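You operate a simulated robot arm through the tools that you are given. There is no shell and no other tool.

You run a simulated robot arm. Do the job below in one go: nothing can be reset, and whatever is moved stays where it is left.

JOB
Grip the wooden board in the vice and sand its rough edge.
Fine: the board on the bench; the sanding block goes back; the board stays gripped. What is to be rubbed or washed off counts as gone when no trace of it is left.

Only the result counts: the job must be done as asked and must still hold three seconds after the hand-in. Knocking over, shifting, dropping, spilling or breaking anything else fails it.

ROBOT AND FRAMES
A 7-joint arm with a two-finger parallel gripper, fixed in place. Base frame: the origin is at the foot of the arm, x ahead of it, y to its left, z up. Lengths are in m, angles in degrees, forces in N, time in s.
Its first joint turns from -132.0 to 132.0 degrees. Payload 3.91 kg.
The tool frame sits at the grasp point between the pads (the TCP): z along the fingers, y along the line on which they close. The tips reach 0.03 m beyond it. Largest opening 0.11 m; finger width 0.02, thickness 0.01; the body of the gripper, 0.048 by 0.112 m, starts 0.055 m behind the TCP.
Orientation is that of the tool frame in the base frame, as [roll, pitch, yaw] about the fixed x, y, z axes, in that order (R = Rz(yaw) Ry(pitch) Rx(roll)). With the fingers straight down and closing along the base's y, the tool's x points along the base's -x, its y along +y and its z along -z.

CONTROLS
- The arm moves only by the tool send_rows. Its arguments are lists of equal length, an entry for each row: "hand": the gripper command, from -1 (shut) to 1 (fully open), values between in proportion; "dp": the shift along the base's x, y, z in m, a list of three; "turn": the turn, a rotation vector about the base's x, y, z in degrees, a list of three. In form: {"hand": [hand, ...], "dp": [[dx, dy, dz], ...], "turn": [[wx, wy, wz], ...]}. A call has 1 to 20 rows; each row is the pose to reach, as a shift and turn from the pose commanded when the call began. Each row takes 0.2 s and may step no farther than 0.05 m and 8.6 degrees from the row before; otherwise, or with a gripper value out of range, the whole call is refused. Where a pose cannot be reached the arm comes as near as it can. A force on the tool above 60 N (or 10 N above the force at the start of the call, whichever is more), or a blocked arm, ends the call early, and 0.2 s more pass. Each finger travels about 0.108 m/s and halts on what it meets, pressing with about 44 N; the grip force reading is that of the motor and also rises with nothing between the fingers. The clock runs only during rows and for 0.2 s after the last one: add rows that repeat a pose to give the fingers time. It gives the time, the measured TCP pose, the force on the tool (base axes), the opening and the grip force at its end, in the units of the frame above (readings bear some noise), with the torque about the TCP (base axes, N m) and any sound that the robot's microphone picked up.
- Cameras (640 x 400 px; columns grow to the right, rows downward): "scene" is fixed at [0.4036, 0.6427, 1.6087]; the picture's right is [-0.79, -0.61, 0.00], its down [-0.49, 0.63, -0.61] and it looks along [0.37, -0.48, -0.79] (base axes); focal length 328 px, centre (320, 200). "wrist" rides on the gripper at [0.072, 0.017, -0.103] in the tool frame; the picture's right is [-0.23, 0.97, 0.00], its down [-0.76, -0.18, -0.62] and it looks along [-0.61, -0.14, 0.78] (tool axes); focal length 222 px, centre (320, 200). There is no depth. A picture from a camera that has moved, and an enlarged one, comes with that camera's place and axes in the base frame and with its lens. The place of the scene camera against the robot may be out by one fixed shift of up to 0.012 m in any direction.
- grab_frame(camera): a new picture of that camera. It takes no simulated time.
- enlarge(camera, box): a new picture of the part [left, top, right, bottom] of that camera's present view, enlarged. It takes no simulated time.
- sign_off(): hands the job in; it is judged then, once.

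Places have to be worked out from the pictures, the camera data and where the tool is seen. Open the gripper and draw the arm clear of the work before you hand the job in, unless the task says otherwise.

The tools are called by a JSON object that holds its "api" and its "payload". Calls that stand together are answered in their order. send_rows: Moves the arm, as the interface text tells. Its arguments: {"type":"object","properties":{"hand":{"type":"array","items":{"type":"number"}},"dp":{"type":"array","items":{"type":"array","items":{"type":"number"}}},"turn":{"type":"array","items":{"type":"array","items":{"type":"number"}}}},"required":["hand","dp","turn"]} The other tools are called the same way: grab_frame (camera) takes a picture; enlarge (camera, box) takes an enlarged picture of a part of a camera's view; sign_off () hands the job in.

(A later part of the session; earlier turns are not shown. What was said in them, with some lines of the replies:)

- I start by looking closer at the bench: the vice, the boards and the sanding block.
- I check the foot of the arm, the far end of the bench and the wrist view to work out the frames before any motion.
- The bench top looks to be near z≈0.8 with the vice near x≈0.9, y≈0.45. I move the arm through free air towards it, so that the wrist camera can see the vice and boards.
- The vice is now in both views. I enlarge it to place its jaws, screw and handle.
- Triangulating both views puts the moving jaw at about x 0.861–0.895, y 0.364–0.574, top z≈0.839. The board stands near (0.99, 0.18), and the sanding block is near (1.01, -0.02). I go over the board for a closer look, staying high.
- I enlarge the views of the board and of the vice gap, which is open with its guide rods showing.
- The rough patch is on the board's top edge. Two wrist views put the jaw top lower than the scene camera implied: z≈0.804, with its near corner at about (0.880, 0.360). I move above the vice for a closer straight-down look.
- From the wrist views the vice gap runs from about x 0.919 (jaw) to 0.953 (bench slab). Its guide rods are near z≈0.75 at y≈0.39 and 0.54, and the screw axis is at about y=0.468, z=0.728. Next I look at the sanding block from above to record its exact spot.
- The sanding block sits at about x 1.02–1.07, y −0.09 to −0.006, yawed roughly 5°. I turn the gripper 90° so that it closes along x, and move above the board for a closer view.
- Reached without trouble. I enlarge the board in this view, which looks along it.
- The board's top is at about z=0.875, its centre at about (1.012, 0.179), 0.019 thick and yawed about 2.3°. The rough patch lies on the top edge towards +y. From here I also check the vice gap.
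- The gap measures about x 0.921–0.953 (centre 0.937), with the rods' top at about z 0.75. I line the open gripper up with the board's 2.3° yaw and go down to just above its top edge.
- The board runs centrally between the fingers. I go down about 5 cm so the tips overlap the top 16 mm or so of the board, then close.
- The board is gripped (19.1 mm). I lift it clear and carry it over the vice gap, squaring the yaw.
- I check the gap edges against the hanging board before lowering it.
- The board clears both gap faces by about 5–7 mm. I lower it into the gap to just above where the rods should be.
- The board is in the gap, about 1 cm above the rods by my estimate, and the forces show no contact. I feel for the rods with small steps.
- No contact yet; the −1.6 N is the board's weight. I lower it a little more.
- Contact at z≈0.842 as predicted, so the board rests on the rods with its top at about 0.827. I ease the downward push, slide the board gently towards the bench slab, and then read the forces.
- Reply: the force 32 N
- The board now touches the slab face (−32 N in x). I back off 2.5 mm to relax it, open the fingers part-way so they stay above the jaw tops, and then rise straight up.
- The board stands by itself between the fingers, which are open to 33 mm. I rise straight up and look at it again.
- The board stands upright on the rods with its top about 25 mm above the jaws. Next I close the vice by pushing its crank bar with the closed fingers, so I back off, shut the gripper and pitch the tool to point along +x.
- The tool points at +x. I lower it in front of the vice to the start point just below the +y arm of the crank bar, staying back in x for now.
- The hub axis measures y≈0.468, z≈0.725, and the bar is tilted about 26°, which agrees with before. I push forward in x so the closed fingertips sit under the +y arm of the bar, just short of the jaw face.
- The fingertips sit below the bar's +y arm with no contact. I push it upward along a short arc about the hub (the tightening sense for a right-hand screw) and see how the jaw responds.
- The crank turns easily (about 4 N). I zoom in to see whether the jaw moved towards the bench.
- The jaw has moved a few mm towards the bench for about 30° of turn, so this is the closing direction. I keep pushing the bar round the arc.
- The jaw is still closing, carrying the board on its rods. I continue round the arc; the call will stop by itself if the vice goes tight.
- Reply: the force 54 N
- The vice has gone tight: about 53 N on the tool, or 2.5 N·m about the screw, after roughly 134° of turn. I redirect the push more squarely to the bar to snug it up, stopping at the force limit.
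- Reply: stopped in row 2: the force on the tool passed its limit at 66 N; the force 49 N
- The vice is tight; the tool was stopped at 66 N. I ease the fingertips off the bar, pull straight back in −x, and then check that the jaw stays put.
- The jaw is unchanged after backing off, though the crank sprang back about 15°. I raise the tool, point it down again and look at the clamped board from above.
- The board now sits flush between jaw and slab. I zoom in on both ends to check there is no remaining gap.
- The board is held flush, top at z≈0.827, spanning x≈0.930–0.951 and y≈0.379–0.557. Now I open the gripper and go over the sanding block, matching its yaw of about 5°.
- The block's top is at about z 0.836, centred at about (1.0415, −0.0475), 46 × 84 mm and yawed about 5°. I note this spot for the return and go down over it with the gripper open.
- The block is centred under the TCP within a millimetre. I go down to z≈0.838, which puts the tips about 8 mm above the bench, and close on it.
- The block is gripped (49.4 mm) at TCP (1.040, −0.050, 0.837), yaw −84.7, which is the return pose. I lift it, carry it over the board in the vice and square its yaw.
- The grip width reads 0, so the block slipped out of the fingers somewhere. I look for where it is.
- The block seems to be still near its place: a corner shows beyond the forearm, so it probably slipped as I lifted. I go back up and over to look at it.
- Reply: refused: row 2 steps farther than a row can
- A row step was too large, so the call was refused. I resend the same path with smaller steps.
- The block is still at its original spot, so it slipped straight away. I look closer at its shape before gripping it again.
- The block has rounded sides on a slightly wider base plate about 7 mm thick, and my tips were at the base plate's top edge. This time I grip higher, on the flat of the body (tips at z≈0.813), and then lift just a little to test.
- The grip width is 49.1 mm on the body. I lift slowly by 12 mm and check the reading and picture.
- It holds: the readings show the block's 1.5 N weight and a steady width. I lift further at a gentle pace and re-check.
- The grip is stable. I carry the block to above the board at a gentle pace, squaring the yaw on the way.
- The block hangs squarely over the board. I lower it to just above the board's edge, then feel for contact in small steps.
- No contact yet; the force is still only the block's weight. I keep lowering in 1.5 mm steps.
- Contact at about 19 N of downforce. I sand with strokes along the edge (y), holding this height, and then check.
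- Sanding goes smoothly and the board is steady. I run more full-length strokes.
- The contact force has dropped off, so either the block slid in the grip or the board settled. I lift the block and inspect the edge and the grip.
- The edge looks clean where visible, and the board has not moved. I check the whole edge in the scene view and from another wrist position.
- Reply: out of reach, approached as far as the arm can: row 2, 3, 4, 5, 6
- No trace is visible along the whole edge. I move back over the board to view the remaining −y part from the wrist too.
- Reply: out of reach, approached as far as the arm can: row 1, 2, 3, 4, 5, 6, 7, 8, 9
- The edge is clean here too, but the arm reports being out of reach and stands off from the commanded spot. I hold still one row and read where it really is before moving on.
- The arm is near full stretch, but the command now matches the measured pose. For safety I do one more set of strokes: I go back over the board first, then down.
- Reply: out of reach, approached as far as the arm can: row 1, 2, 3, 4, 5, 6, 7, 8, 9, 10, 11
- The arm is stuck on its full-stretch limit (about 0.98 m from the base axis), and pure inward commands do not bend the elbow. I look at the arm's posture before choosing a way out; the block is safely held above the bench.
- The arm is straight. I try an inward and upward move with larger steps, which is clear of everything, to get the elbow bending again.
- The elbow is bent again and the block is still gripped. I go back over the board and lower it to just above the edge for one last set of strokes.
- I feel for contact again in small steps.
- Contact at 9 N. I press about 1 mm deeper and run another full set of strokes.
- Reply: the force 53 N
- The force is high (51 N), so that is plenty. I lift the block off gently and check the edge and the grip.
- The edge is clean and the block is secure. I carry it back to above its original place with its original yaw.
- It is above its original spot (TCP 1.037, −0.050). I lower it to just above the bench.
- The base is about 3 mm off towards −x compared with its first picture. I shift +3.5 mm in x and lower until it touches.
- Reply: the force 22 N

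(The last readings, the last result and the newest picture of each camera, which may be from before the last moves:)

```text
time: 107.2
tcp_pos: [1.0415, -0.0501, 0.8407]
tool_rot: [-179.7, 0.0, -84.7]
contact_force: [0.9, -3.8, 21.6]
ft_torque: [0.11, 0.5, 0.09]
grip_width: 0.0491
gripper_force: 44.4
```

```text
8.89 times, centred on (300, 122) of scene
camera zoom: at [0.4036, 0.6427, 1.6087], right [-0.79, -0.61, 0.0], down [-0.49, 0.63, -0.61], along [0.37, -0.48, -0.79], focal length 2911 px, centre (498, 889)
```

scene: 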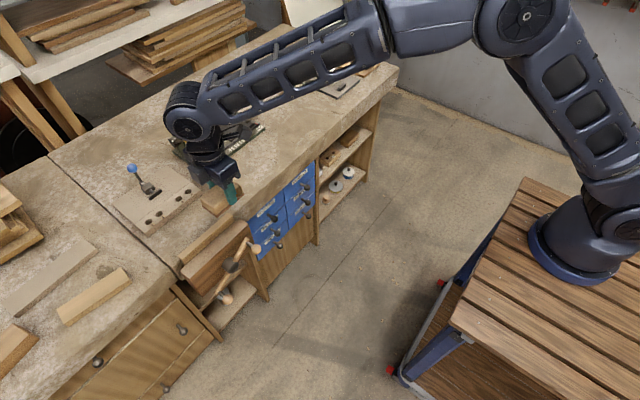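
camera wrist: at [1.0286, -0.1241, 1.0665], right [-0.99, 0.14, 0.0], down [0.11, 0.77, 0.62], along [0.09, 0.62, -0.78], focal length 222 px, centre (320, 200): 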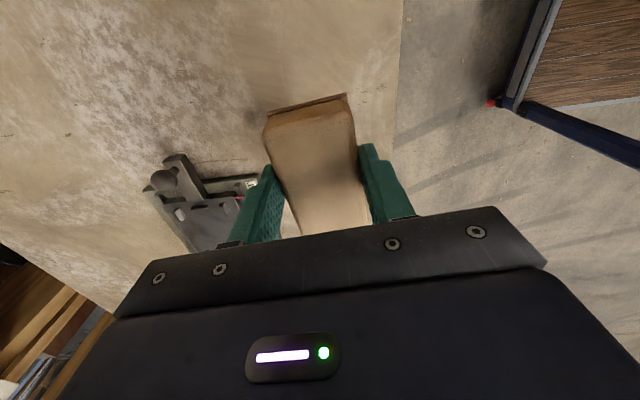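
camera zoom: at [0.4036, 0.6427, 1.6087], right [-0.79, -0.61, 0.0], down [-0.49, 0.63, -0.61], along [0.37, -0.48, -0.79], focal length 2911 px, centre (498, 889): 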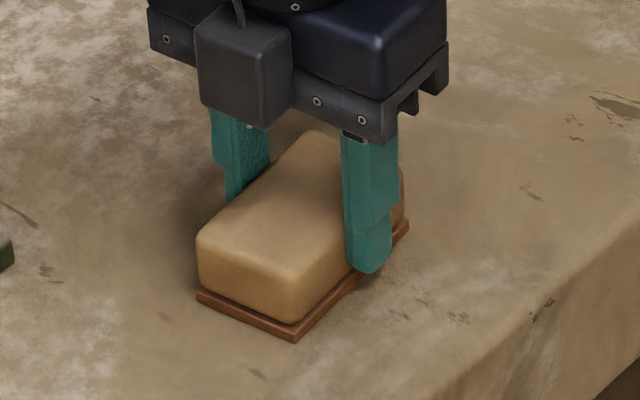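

The block's outline now matches its original picture, and it rests on the bench. I relax the push and open the gripper.

{"api": "send_rows", "payload": {"hand": [-1, -1, -0.5, 0, 0.4, 0.4, 0.4], "dp": [[0, 0, 0.002], [0, 0, 0.003], [0, 0, 0.003], [0, 0, 0.003], [0, 0, 0.003], [0, 0, 0.003], [0, 0, 0.003]], "turn": [[0, 0, 0], [0, 0, 0], [0, 0, 0], [0, 0, 0], [0, 0, 0], [0, 0, 0], [0, 0, 0]]}}

{"api": "send_rows", "payload": {"hand": [0.4, 0.4, 0.4, 0.4, 0.4, 0.4], "dp": [[0, 0, 0.015], [0, 0, 0.045], [0, 0, 0.08], [0, 0, 0.12], [0, 0, 0.15], [0, 0, 0.15]], "turn": [[0, 0, 0], [0, 0, 0], [0, 0, 0], [0, 0, 0], [0, 0, 0], [0, 0, 0]]}}

{"api": "enlarge", "payload": {"camera": "scene", "box": [280, 100, 320, 145]}}

{"api": "grab_frame", "payload": {"camera": "scene"}}

```text
time: 108.8
tcp_pos: [1.0405, -0.051, 0.8421]
tool_rot: [180.0, 0.1, -84.8]
contact_force: [-0.6, -0.3, 1.4]
ft_torque: [0.0, 0.03, 0.01]
grip_width: 0.077
gripper_force: 0.0
```

```text
time: 110.2
tcp_pos: [1.0369, -0.0506, 0.9931]
tool_rot: [-179.9, 0.1, -84.7]
contact_force: [-0.7, -0.5, 0.5]
ft_torque: [-0.02, 0.01, 0.02]
grip_width: 0.0772
gripper_force: 0.0
```

```text
8.89 times, centred on (300, 122) of scene
camera zoom: at [0.4036, 0.6427, 1.6087], right [-0.79, -0.61, 0.0], down [-0.49, 0.63, -0.61], along [0.37, -0.48, -0.79], focal length 2911 px, centre (498, 889)
```

zoom: 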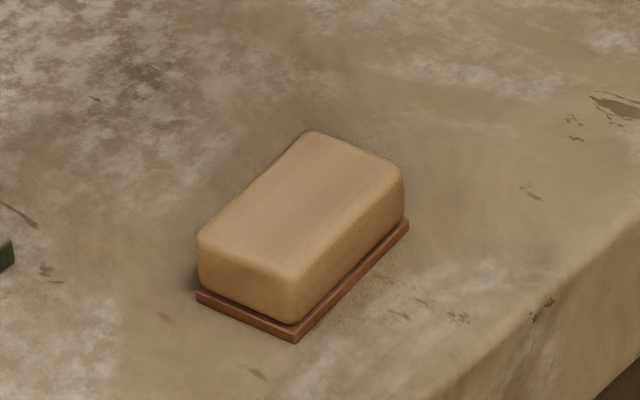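

```text
taken
```

scene: 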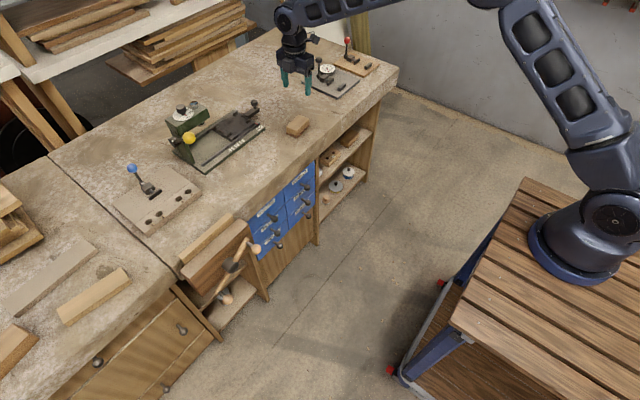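

The block is back exactly where it was and free-standing. As a last check on the clamp, I go over the vice with closed fingers, tool pointing down, to look at the crank and jaw.

{"api": "send_rows", "payload": {"hand": [0.4, 0.4, -1, -1, -1, -1, -1, -1, -1, -1, -1, -1, -1, -1], "dp": [[-0.014, 0.038, 0.02], [-0.028, 0.076, 0.02], [-0.042, 0.114, 0.02], [-0.056, 0.152, 0.02], [-0.07, 0.19, 0.02], [-0.084, 0.228, 0.02], [-0.098, 0.266, 0.02], [-0.112, 0.304, 0.02], [-0.126, 0.342, 0.02], [-0.14, 0.38, 0.02], [-0.154, 0.418, 0.01], [-0.167, 0.45, 0.0], [-0.167, 0.455, 0.0], [-0.167, 0.455, 0]], "turn": [[0, 0, 0], [0, 0, 0], [0, 0, -1], [0, 0, -2], [0, 0, -3], [0, 0, -4], [0, 0, -5], [0, 0, -5.3], [0, 0, -5.3], [0, 0, -5.3], [0, 0, -5.3], [0, 0, -5.3], [0, 0, -5.3], [0, 0, -5.3]]}}

{"api": "grab_frame", "payload": {"camera": "wrist"}}

{"api": "enlarge", "payload": {"camera": "wrist", "box": [220, 0, 420, 160]}}

```text
time: 113.2
tcp_pos: [0.8734, 0.4054, 0.9929]
tool_rot: [-179.8, 0.1, -89.9]
contact_force: [-0.4, -0.1, 0.5]
ft_torque: [-0.03, 0.01, 0.0]
grip_width: 0.0
gripper_force: 37.3
```

```text
taken
camera wrist: at [0.8562, 0.3321, 1.0959], right [-0.97, 0.23, 0.0], down [0.18, 0.76, 0.62], along [0.14, 0.61, -0.78], focal length 222 px, centre (320, 200)
```

wrist: 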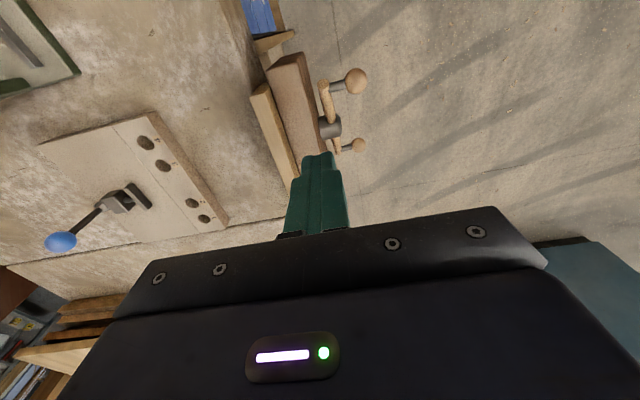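

```text
2.50 times, centred on (320, 80) of wrist
camera zoom: at [0.8562, 0.3321, 1.0959], right [-0.97, 0.23, 0.0], down [0.18, 0.76, 0.62], along [0.14, 0.61, -0.78], focal length 555 px, centre (320, 500)
```

zoom: 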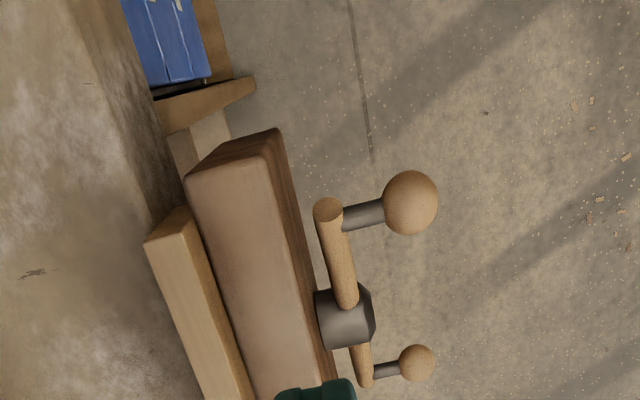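

The crank is still at about 142° and the board is flush with the jaw. Pressing down on the upper −y end of the bar turns it the tightening way, so I lower the closed fingertips to just above it.

{"api": "send_rows", "payload": {"hand": [-1, -1, -1, -1, -1, -1], "dp": [[-0.005, 0.003, -0.04], [-0.005, 0.003, -0.08], [-0.005, 0.003, -0.12], [-0.005, 0.003, -0.15], [-0.005, 0.003, -0.163], [-0.005, 0.003, -0.163]], "turn": [[0, 0, 0], [0, 0, 0], [0, 0, 0], [0, 0, 0], [0, 0, 0], [0, 0, 0]]}}

{"api": "enlarge", "payload": {"camera": "scene", "box": [180, 190, 280, 290]}}

{"api": "grab_frame", "payload": {"camera": "wrist"}}

```text
time: 114.6
tcp_pos: [0.8681, 0.4081, 0.8292]
tool_rot: [-179.9, -0.1, -89.9]
contact_force: [-0.1, 0.5, -0.5]
ft_torque: [0.0, 0.0, 0.02]
grip_width: 0.0
gripper_force: 37.8
```

```text
4.00 times, centred on (230, 240) of scene
camera zoom: at [0.4036, 0.6427, 1.6087], right [-0.79, -0.61, 0.0], down [-0.49, 0.63, -0.61], along [0.37, -0.48, -0.79], focal length 1310 px, centre (680, 40)
```

zoom: 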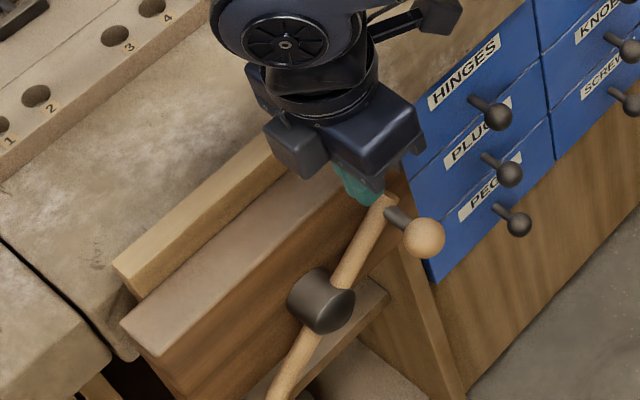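

```text
taken
camera wrist: at [0.852, 0.3352, 0.933], right [-0.97, 0.23, 0.0], down [0.18, 0.76, 0.62], along [0.14, 0.61, -0.78], focal length 222 px, centre (320, 200)
```

wrist: 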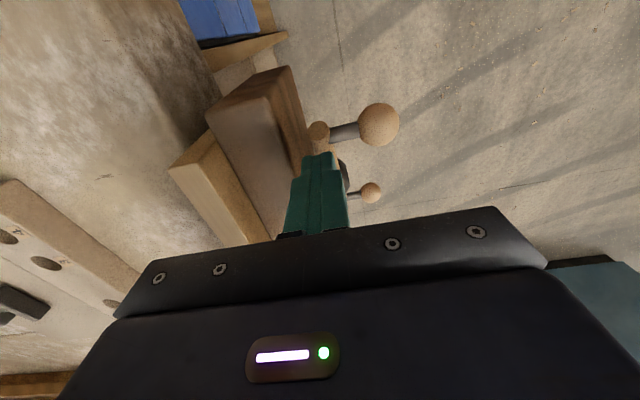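

The tip is right above the bar end. I press down in small steps and watch the force.

{"api": "send_rows", "payload": {"hand": [-1, -1, -1, -1, -1], "dp": [[0, 0, -0.003], [0, 0, -0.006], [0, 0, -0.009], [0, 0, -0.012], [0, 0, -0.012]], "turn": [[0, 0, 0], [0, 0, 0], [0, 0, 0], [0, 0, 0], [0, 0, 0]]}}

```text
time: 115.8
tcp_pos: [0.8686, 0.4076, 0.8172]
tool_rot: [-179.9, 0.1, -90.0]
contact_force: [0.4, -0.2, 0.1]
ft_torque: [0.01, 0.0, -0.06]
grip_width: 0.0
gripper_force: 37.5
```

{"api": "send_rows", "payload": {"hand": [-1, -1, -1, -1, -1], "dp": [[0, 0, -0.003], [0, 0, -0.006], [0, 0, -0.009], [0, 0, -0.012], [0, 0, -0.012]], "turn": [[0, 0, 0], [0, 0, 0], [0, 0, 0], [0, 0, 0], [0, 0, 0]]}}

{"api": "enlarge", "payload": {"camera": "scene", "box": [180, 190, 280, 290]}}

```text
time: 117.0
tcp_pos: [0.868, 0.4086, 0.8054]
tool_rot: [-179.9, 0.1, -90.0]
contact_force: [0.2, 1.6, 7.0]
ft_torque: [-0.01, 0.01, 0.0]
grip_width: 0.0
gripper_force: 37.4
```

```text
4.00 times, centred on (230, 240) of scene
camera zoom: at [0.4036, 0.6427, 1.6087], right [-0.79, -0.61, 0.0], down [-0.49, 0.63, -0.61], along [0.37, -0.48, -0.79], focal length 1310 px, centre (680, 40)
```

zoom: 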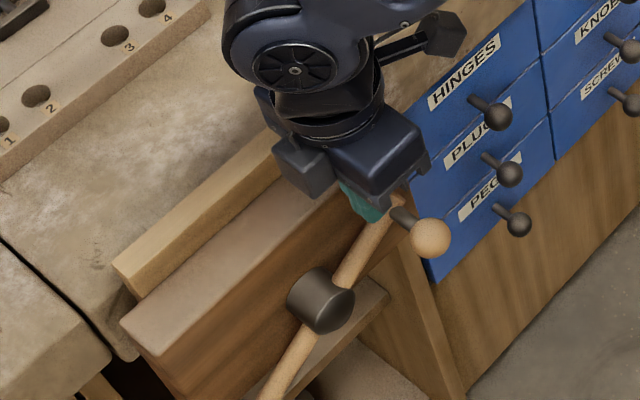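

Contact at 7 N. I keep pressing down in small steps until it is properly tight.

{"api": "send_rows", "payload": {"hand": [-1, -1, -1, -1], "dp": [[0, 0, -0.003], [0, 0, -0.006], [0, 0, -0.008], [0, 0, -0.008]], "turn": [[0, 0, 0], [0, 0, 0], [0, 0, 0], [0, 0, 0]]}}

{"api": "enlarge", "payload": {"camera": "scene", "box": [180, 190, 280, 290]}}

```text
time: 118.0
tcp_pos: [0.8674, 0.4084, 0.7981]
tool_rot: [-179.9, 0.1, -90.0]
contact_force: [2.8, 3.5, 13.7]
ft_torque: [-0.04, -0.07, 0.02]
grip_width: 0.0
gripper_force: 37.9
```

```text
4.00 times, centred on (230, 240) of scene
camera zoom: at [0.4036, 0.6427, 1.6087], right [-0.79, -0.61, 0.0], down [-0.49, 0.63, -0.61], along [0.37, -0.48, -0.79], focal length 1310 px, centre (680, 40)
```

zoom: 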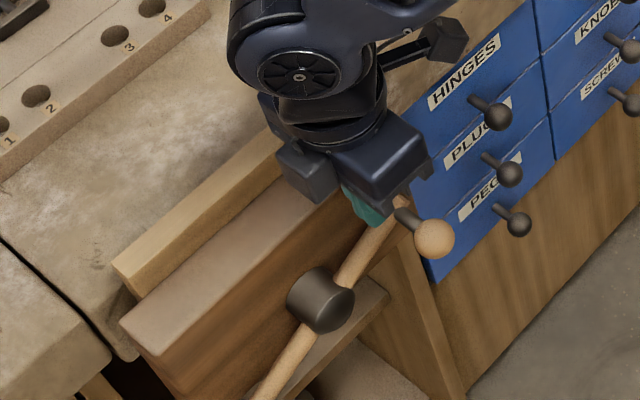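

The force rises steadily with the turn, so the clamp is springy. I now release the bar slowly and evenly, so that the screw's friction keeps as much clamping as it can.

{"api": "send_rows", "payload": {"hand": [-1, -1, -1, -1, -1, -1, -1], "dp": [[0, 0, -0.004], [0, 0, -0.008], [0, 0, -0.012], [0, 0, -0.015], [0, 0, -0.015], [0, 0, -0.014], [0, 0, -0.013]], "turn": [[0, 0, 0], [0, 0, 0], [0, 0, 0], [0, 0, 0], [0, 0, 0], [0, 0, 0], [0, 0, 0]]}}

{"api": "send_rows", "payload": {"hand": [-1, -1, -1, -1, -1, -1, -1, -1, -1, -1, -1, -1, -1, -1, -1, -1, -1, -1, -1, -1], "dp": [[0, 0, 0.001], [0, 0, 0.002], [0, 0, 0.003], [0, 0, 0.004], [0, 0, 0.005], [0, 0, 0.006], [0, 0, 0.007], [0, 0, 0.008], [0, 0, 0.009], [0, 0, 0.01], [0, 0, 0.011], [0, 0, 0.012], [0, 0, 0.013], [0, 0, 0.014], [0, 0, 0.015], [0, 0, 0.016], [0, 0, 0.017], [0, 0, 0.018], [0, 0, 0.019], [0, 0, 0.02]], "turn": [[0, 0, 0], [0, 0, 0], [0, 0, 0], [0, 0, 0], [0, 0, 0], [0, 0, 0], [0, 0, 0], [0, 0, 0], [0, 0, 0], [0, 0, 0], [0, 0, 0], [0, 0, 0], [0, 0, 0], [0, 0, 0], [0, 0, 0], [0, 0, 0], [0, 0, 0], [0, 0, 0], [0, 0, 0], [0, 0, 0]]}}

{"api": "enlarge", "payload": {"camera": "scene", "box": [180, 190, 280, 290]}}

```text
time: 119.6
tcp_pos: [0.8689, 0.4071, 0.7842]
tool_rot: [-179.9, 0.0, -90.1]
contact_force: [6.5, 9.8, 27.4]
ft_torque: [-0.03, -0.27, -0.24]
grip_width: 0.0001
gripper_force: 37.1
```

```text
time: 123.8
tcp_pos: [0.8679, 0.4068, 0.8045]
tool_rot: [-179.9, 0.0, -90.1]
contact_force: [-0.2, 1.9, 2.4]
ft_torque: [0.07, 0.01, -0.01]
grip_width: 0.0002
gripper_force: 37.4
```

```text
4.00 times, centred on (230, 240) of scene
camera zoom: at [0.4036, 0.6427, 1.6087], right [-0.79, -0.61, 0.0], down [-0.49, 0.63, -0.61], along [0.37, -0.48, -0.79], focal length 1310 px, centre (680, 40)
```

zoom: 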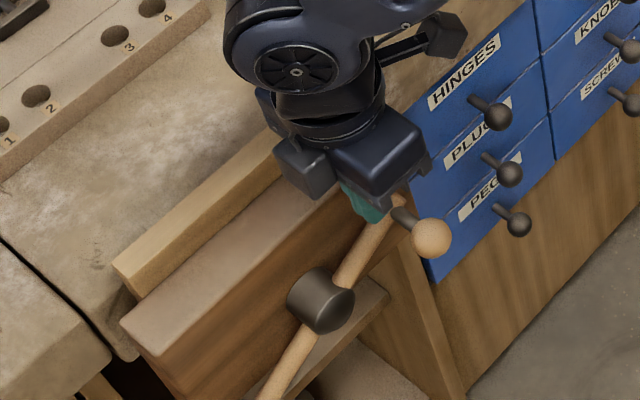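

Only 2.4 N is left on the tip. I continue the slow lift until it is free, and then see where the crank settles.

{"api": "send_rows", "payload": {"hand": [-1, -1, -1, -1, -1, -1, -1, -1, -1, -1, -1, -1, -1, -1, -1, -1], "dp": [[0, 0, 0.001], [0, 0, 0.002], [0, 0, 0.003], [0, 0, 0.004], [0, 0, 0.005], [0, 0, 0.006], [0, 0, 0.007], [0, 0, 0.008], [0, 0, 0.009], [0, 0, 0.01], [0, 0, 0.012], [0, 0, 0.015], [0, 0, 0.02], [0, 0, 0.03], [0, 0, 0.045], [0, 0, 0.045]], "turn": [[0, 0, 0], [0, 0, 0], [0, 0, 0], [0, 0, 0], [0, 0, 0], [0, 0, 0], [0, 0, 0], [0, 0, 0], [0, 0, 0], [0, 0, 0], [0, 0, 0], [0, 0, 0], [0, 0, 0], [0, 0, 0], [0, 0, 0], [0, 0, 0]]}}

{"api": "enlarge", "payload": {"camera": "scene", "box": [180, 190, 280, 290]}}

{"api": "grab_frame", "payload": {"camera": "wrist"}}

```text
time: 127.2
tcp_pos: [0.8704, 0.4079, 0.85]
tool_rot: [-179.8, 0.1, -90.0]
contact_force: [0.2, 0.5, -0.3]
ft_torque: [0.01, 0.01, 0.0]
grip_width: 0.0002
gripper_force: 37.7
```

```text
4.00 times, centred on (230, 240) of scene
camera zoom: at [0.4036, 0.6427, 1.6087], right [-0.79, -0.61, 0.0], down [-0.49, 0.63, -0.61], along [0.37, -0.48, -0.79], focal length 1310 px, centre (680, 40)
```

zoom: 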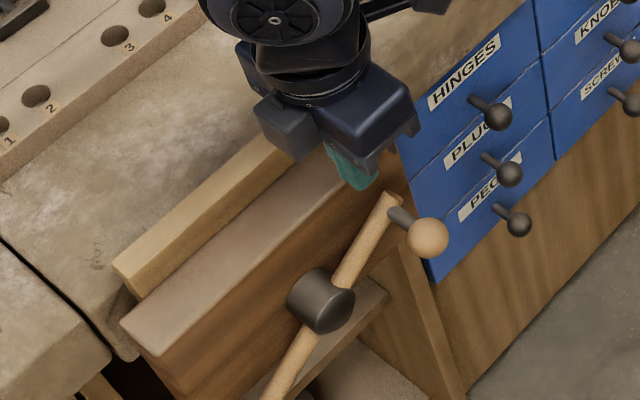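

```text
taken
camera wrist: at [0.8531, 0.3351, 0.9533], right [-0.97, 0.23, 0.0], down [0.18, 0.76, 0.62], along [0.14, 0.61, -0.78], focal length 222 px, centre (320, 200)
```

wrist: 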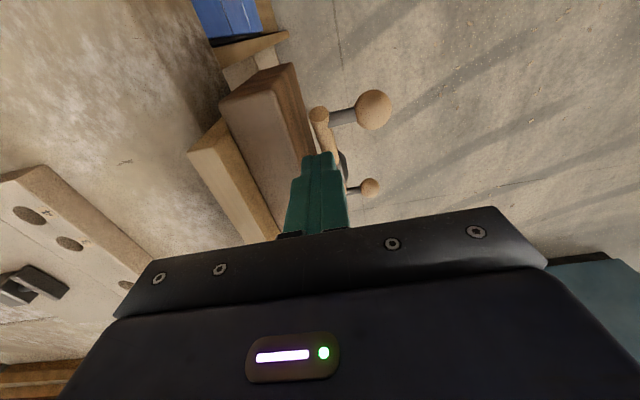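

The crank has settled slightly tighter than before. I test the hold with a gentle push: closed fingertips go to the board's −y end, just above the jaw top.

{"api": "send_rows", "payload": {"hand": [-1, -1, -1, -1, -1, -1, -1, -1], "dp": [[0, 0, 0.03], [0.01, -0.02, 0.06], [0.03, -0.04, 0.06], [0.05, -0.053, 0.06], [0.071, -0.053, 0.06], [0.071, -0.053, 0.03], [0.071, -0.053, -0.01], [0.071, -0.053, -0.01]], "turn": [[0, 0, 0], [0, 0, 0], [0, 0, 0], [0, 0, 0], [0, 0, 0], [0, 0, 0], [0, 0, 0], [0, 0, 0]]}}

{"api": "enlarge", "payload": {"camera": "scene", "box": [170, 190, 270, 270]}}

{"api": "grab_frame", "payload": {"camera": "wrist"}}

```text
time: 129.0
tcp_pos: [0.9395, 0.3526, 0.839]
tool_rot: [-179.8, 0.0, -90.0]
contact_force: [0.3, -1.3, 0.3]
ft_torque: [0.01, 0.0, 0.0]
grip_width: 0.0001
gripper_force: 38.0
```

```text
5.00 times, centred on (220, 230) of scene
camera zoom: at [0.4036, 0.6427, 1.6087], right [-0.79, -0.61, 0.0], down [-0.49, 0.63, -0.61], along [0.37, -0.48, -0.79], focal length 1638 px, centre (820, 50)
```

zoom: 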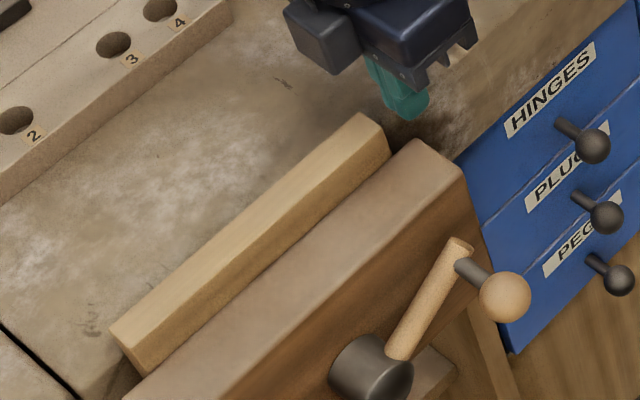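

```text
taken
camera wrist: at [0.9233, 0.28, 0.9427], right [-0.97, 0.23, 0.0], down [0.18, 0.76, 0.62], along [0.14, 0.61, -0.78], focal length 222 px, centre (320, 200)
```

wrist: 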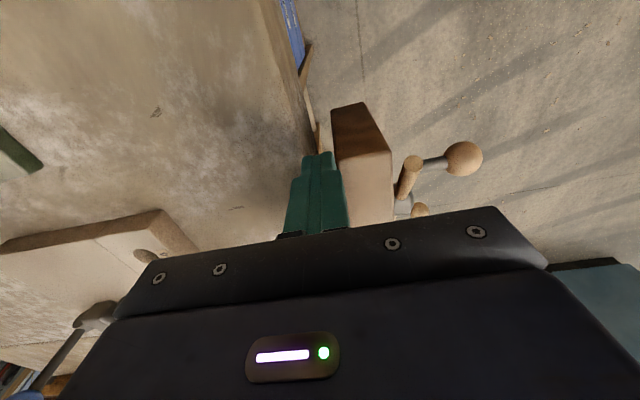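

I move towards the board's end in small steps and watch for contact.

{"api": "send_rows", "payload": {"hand": [-1, -1, -1, -1, -1, -1, -1], "dp": [[0, 0.004, 0], [0, 0.008, 0], [0, 0.012, 0], [0, 0.015, 0], [0, 0.017, 0], [0, 0.018, 0], [0, 0.018, 0]], "turn": [[0, 0, 0], [0, 0, 0], [0, 0, 0], [0, 0, 0], [0, 0, 0], [0, 0, 0], [0, 0, 0]]}}

```text
time: 130.6
tcp_pos: [0.9403, 0.3686, 0.8386]
tool_rot: [-180.0, -0.1, -90.1]
contact_force: [-7.9, -49.0, 2.1]
ft_torque: [-1.02, 0.33, 0.08]
grip_width: 0.0004
gripper_force: 37.6
```

The board resists 49 N without giving way, so it is firmly gripped. I back off and check that nothing has moved.

{"api": "send_rows", "payload": {"hand": [-1, -1, -1, -1, -1, -1], "dp": [[0, -0.005, 0], [0, -0.015, 0], [0, -0.025, 0.02], [0, -0.03, 0.06], [0, -0.03, 0.1], [0, -0.03, 0.1]], "turn": [[0, 0, 0], [0, 0, 0], [0, 0, 0], [0, 0, 0], [0, 0, 0], [0, 0, 0]]}}

{"api": "enlarge", "payload": {"camera": "scene", "box": [170, 190, 270, 270]}}

{"api": "enlarge", "payload": {"camera": "wrist", "box": [260, 60, 420, 200]}}

```text
time: 132.0
tcp_pos: [0.9411, 0.3461, 0.9389]
tool_rot: [-179.9, 0.1, -90.0]
contact_force: [0.7, 0.6, -0.4]
ft_torque: [0.02, 0.01, -0.03]
grip_width: 0.0
gripper_force: 37.2
```

```text
5.00 times, centred on (220, 230) of scene
camera zoom: at [0.4036, 0.6427, 1.6087], right [-0.79, -0.61, 0.0], down [-0.49, 0.63, -0.61], along [0.37, -0.48, -0.79], focal length 1638 px, centre (820, 50)
```

zoom: 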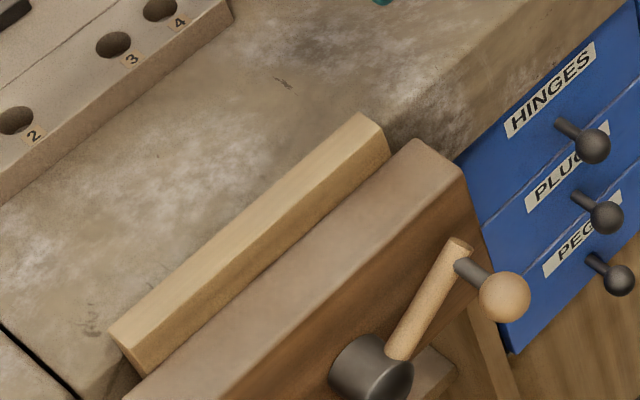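

```text
2.86 times, centred on (340, 130) of wrist
camera zoom: at [0.9239, 0.2722, 1.0424], right [-0.97, 0.23, 0.0], down [0.18, 0.76, 0.62], along [0.14, 0.61, -0.78], focal length 635 px, centre (263, 400)
```

zoom: 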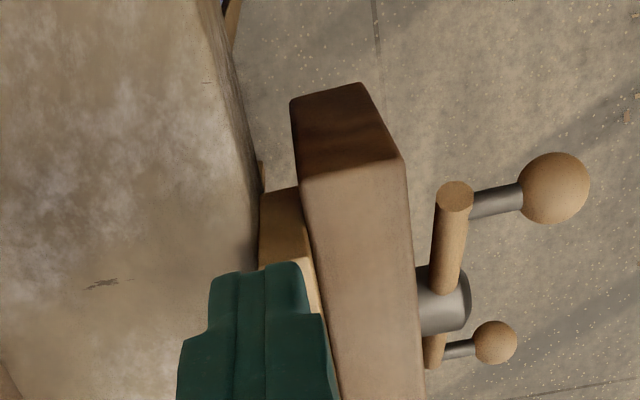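

The board has not moved at all. I open the gripper and draw the arm up and back, clear of the work.

{"api": "send_rows", "payload": {"hand": [-1, -1, 0, 1, 1, 1, 1, 1, 1, 1, 1, 1, 1], "dp": [[0, 0, 0.04], [0, 0, 0.08], [-0.02, 0, 0.12], [-0.06, -0.01, 0.14], [-0.1, -0.02, 0.15], [-0.14, -0.03, 0.15], [-0.18, -0.04, 0.15], [-0.22, -0.05, 0.15], [-0.26, -0.06, 0.15], [-0.29, -0.07, 0.15], [-0.31, -0.08, 0.15], [-0.32, -0.08, 0.15], [-0.32, -0.08, 0.15]], "turn": [[0, 0, 0], [0, 0, 0], [0, 0, 0], [0, 0, 0], [0, 0, 0], [0, 0, 0], [0, 0, 0], [0, 0, 0], [0, 0, 0], [0, 0, 0], [0, 0, 0], [0, 0, 0], [0, 0, 0]]}}

{"api": "grab_frame", "payload": {"camera": "scene"}}

{"api": "enlarge", "payload": {"camera": "scene", "box": [175, 205, 235, 265]}}

{"api": "enlarge", "payload": {"camera": "scene", "box": [280, 100, 320, 145]}}

```text
time: 134.8
tcp_pos: [0.6199, 0.265, 1.0878]
tool_rot: [179.9, 0.2, -90.0]
contact_force: [0.0, -1.0, 0.0]
ft_torque: [-0.02, 0.04, -0.02]
grip_width: 0.1099
gripper_force: 0.1
```

```text
taken
```

scene: 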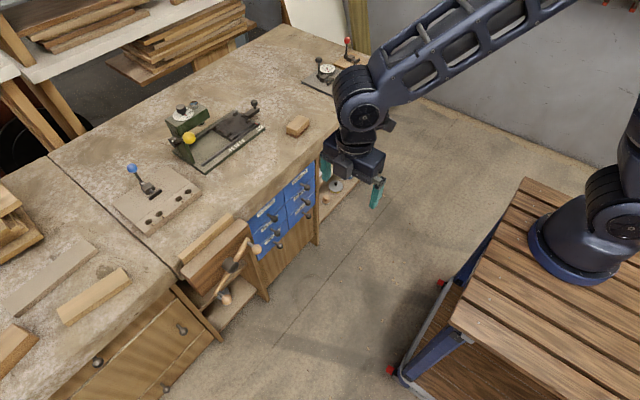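

```text
6.67 times, centred on (205, 235) of scene
camera zoom: at [0.4036, 0.6427, 1.6087], right [-0.79, -0.61, 0.0], down [-0.49, 0.63, -0.61], along [0.37, -0.48, -0.79], focal length 2184 px, centre (1087, -33)
```

zoom: 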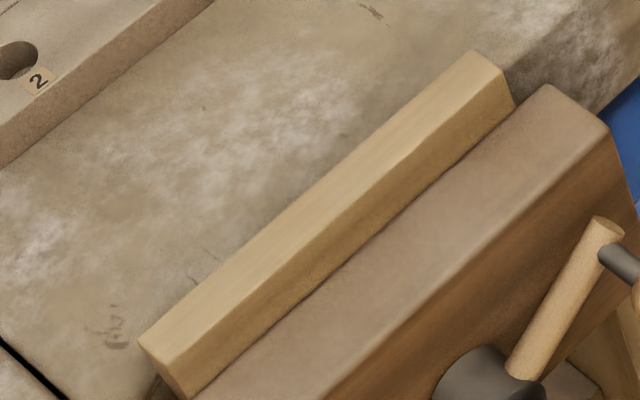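

```text
8.89 times, centred on (300, 122) of scene
camera zoom: at [0.4036, 0.6427, 1.6087], right [-0.79, -0.61, 0.0], down [-0.49, 0.63, -0.61], along [0.37, -0.48, -0.79], focal length 2911 px, centre (498, 889)
```

zoom: 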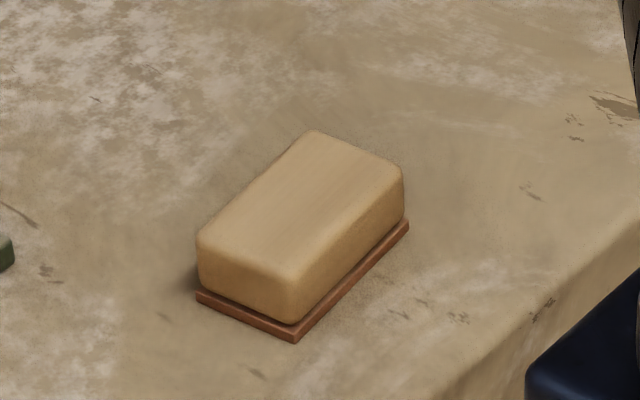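

The board is gripped in the vice with its edge clean, the sanding block is back on its spot, and nothing else has moved. The arm is clear with the gripper open, so I hand in.

{"api": "sign_off", "payload": {}}

```text
The job is handed in.
```

The board is gripped in the vice, its rough edge is sanded clean, and the sanding block is back where it started. I handed the job in; no verdict has come back.

- **Grip:** a 49 N push on the end of the board did not shift it. The vice's crank sprang back about 15° after I first tightened it. I pressed it tighter again and let it off slowly before that test.
- **Edge:** no rough patch shows anywhere along the edge, in the scene view or from the wrist camera.
- **Sanding block:** it slipped out of the fingers on the first lift but stayed on its spot. I gripped it again higher up. After sanding, its outline matched the first picture.
- **Everything else:** nothing else was touched, and the last picture shows it all in place. The arm is clear of the work with the gripper open.
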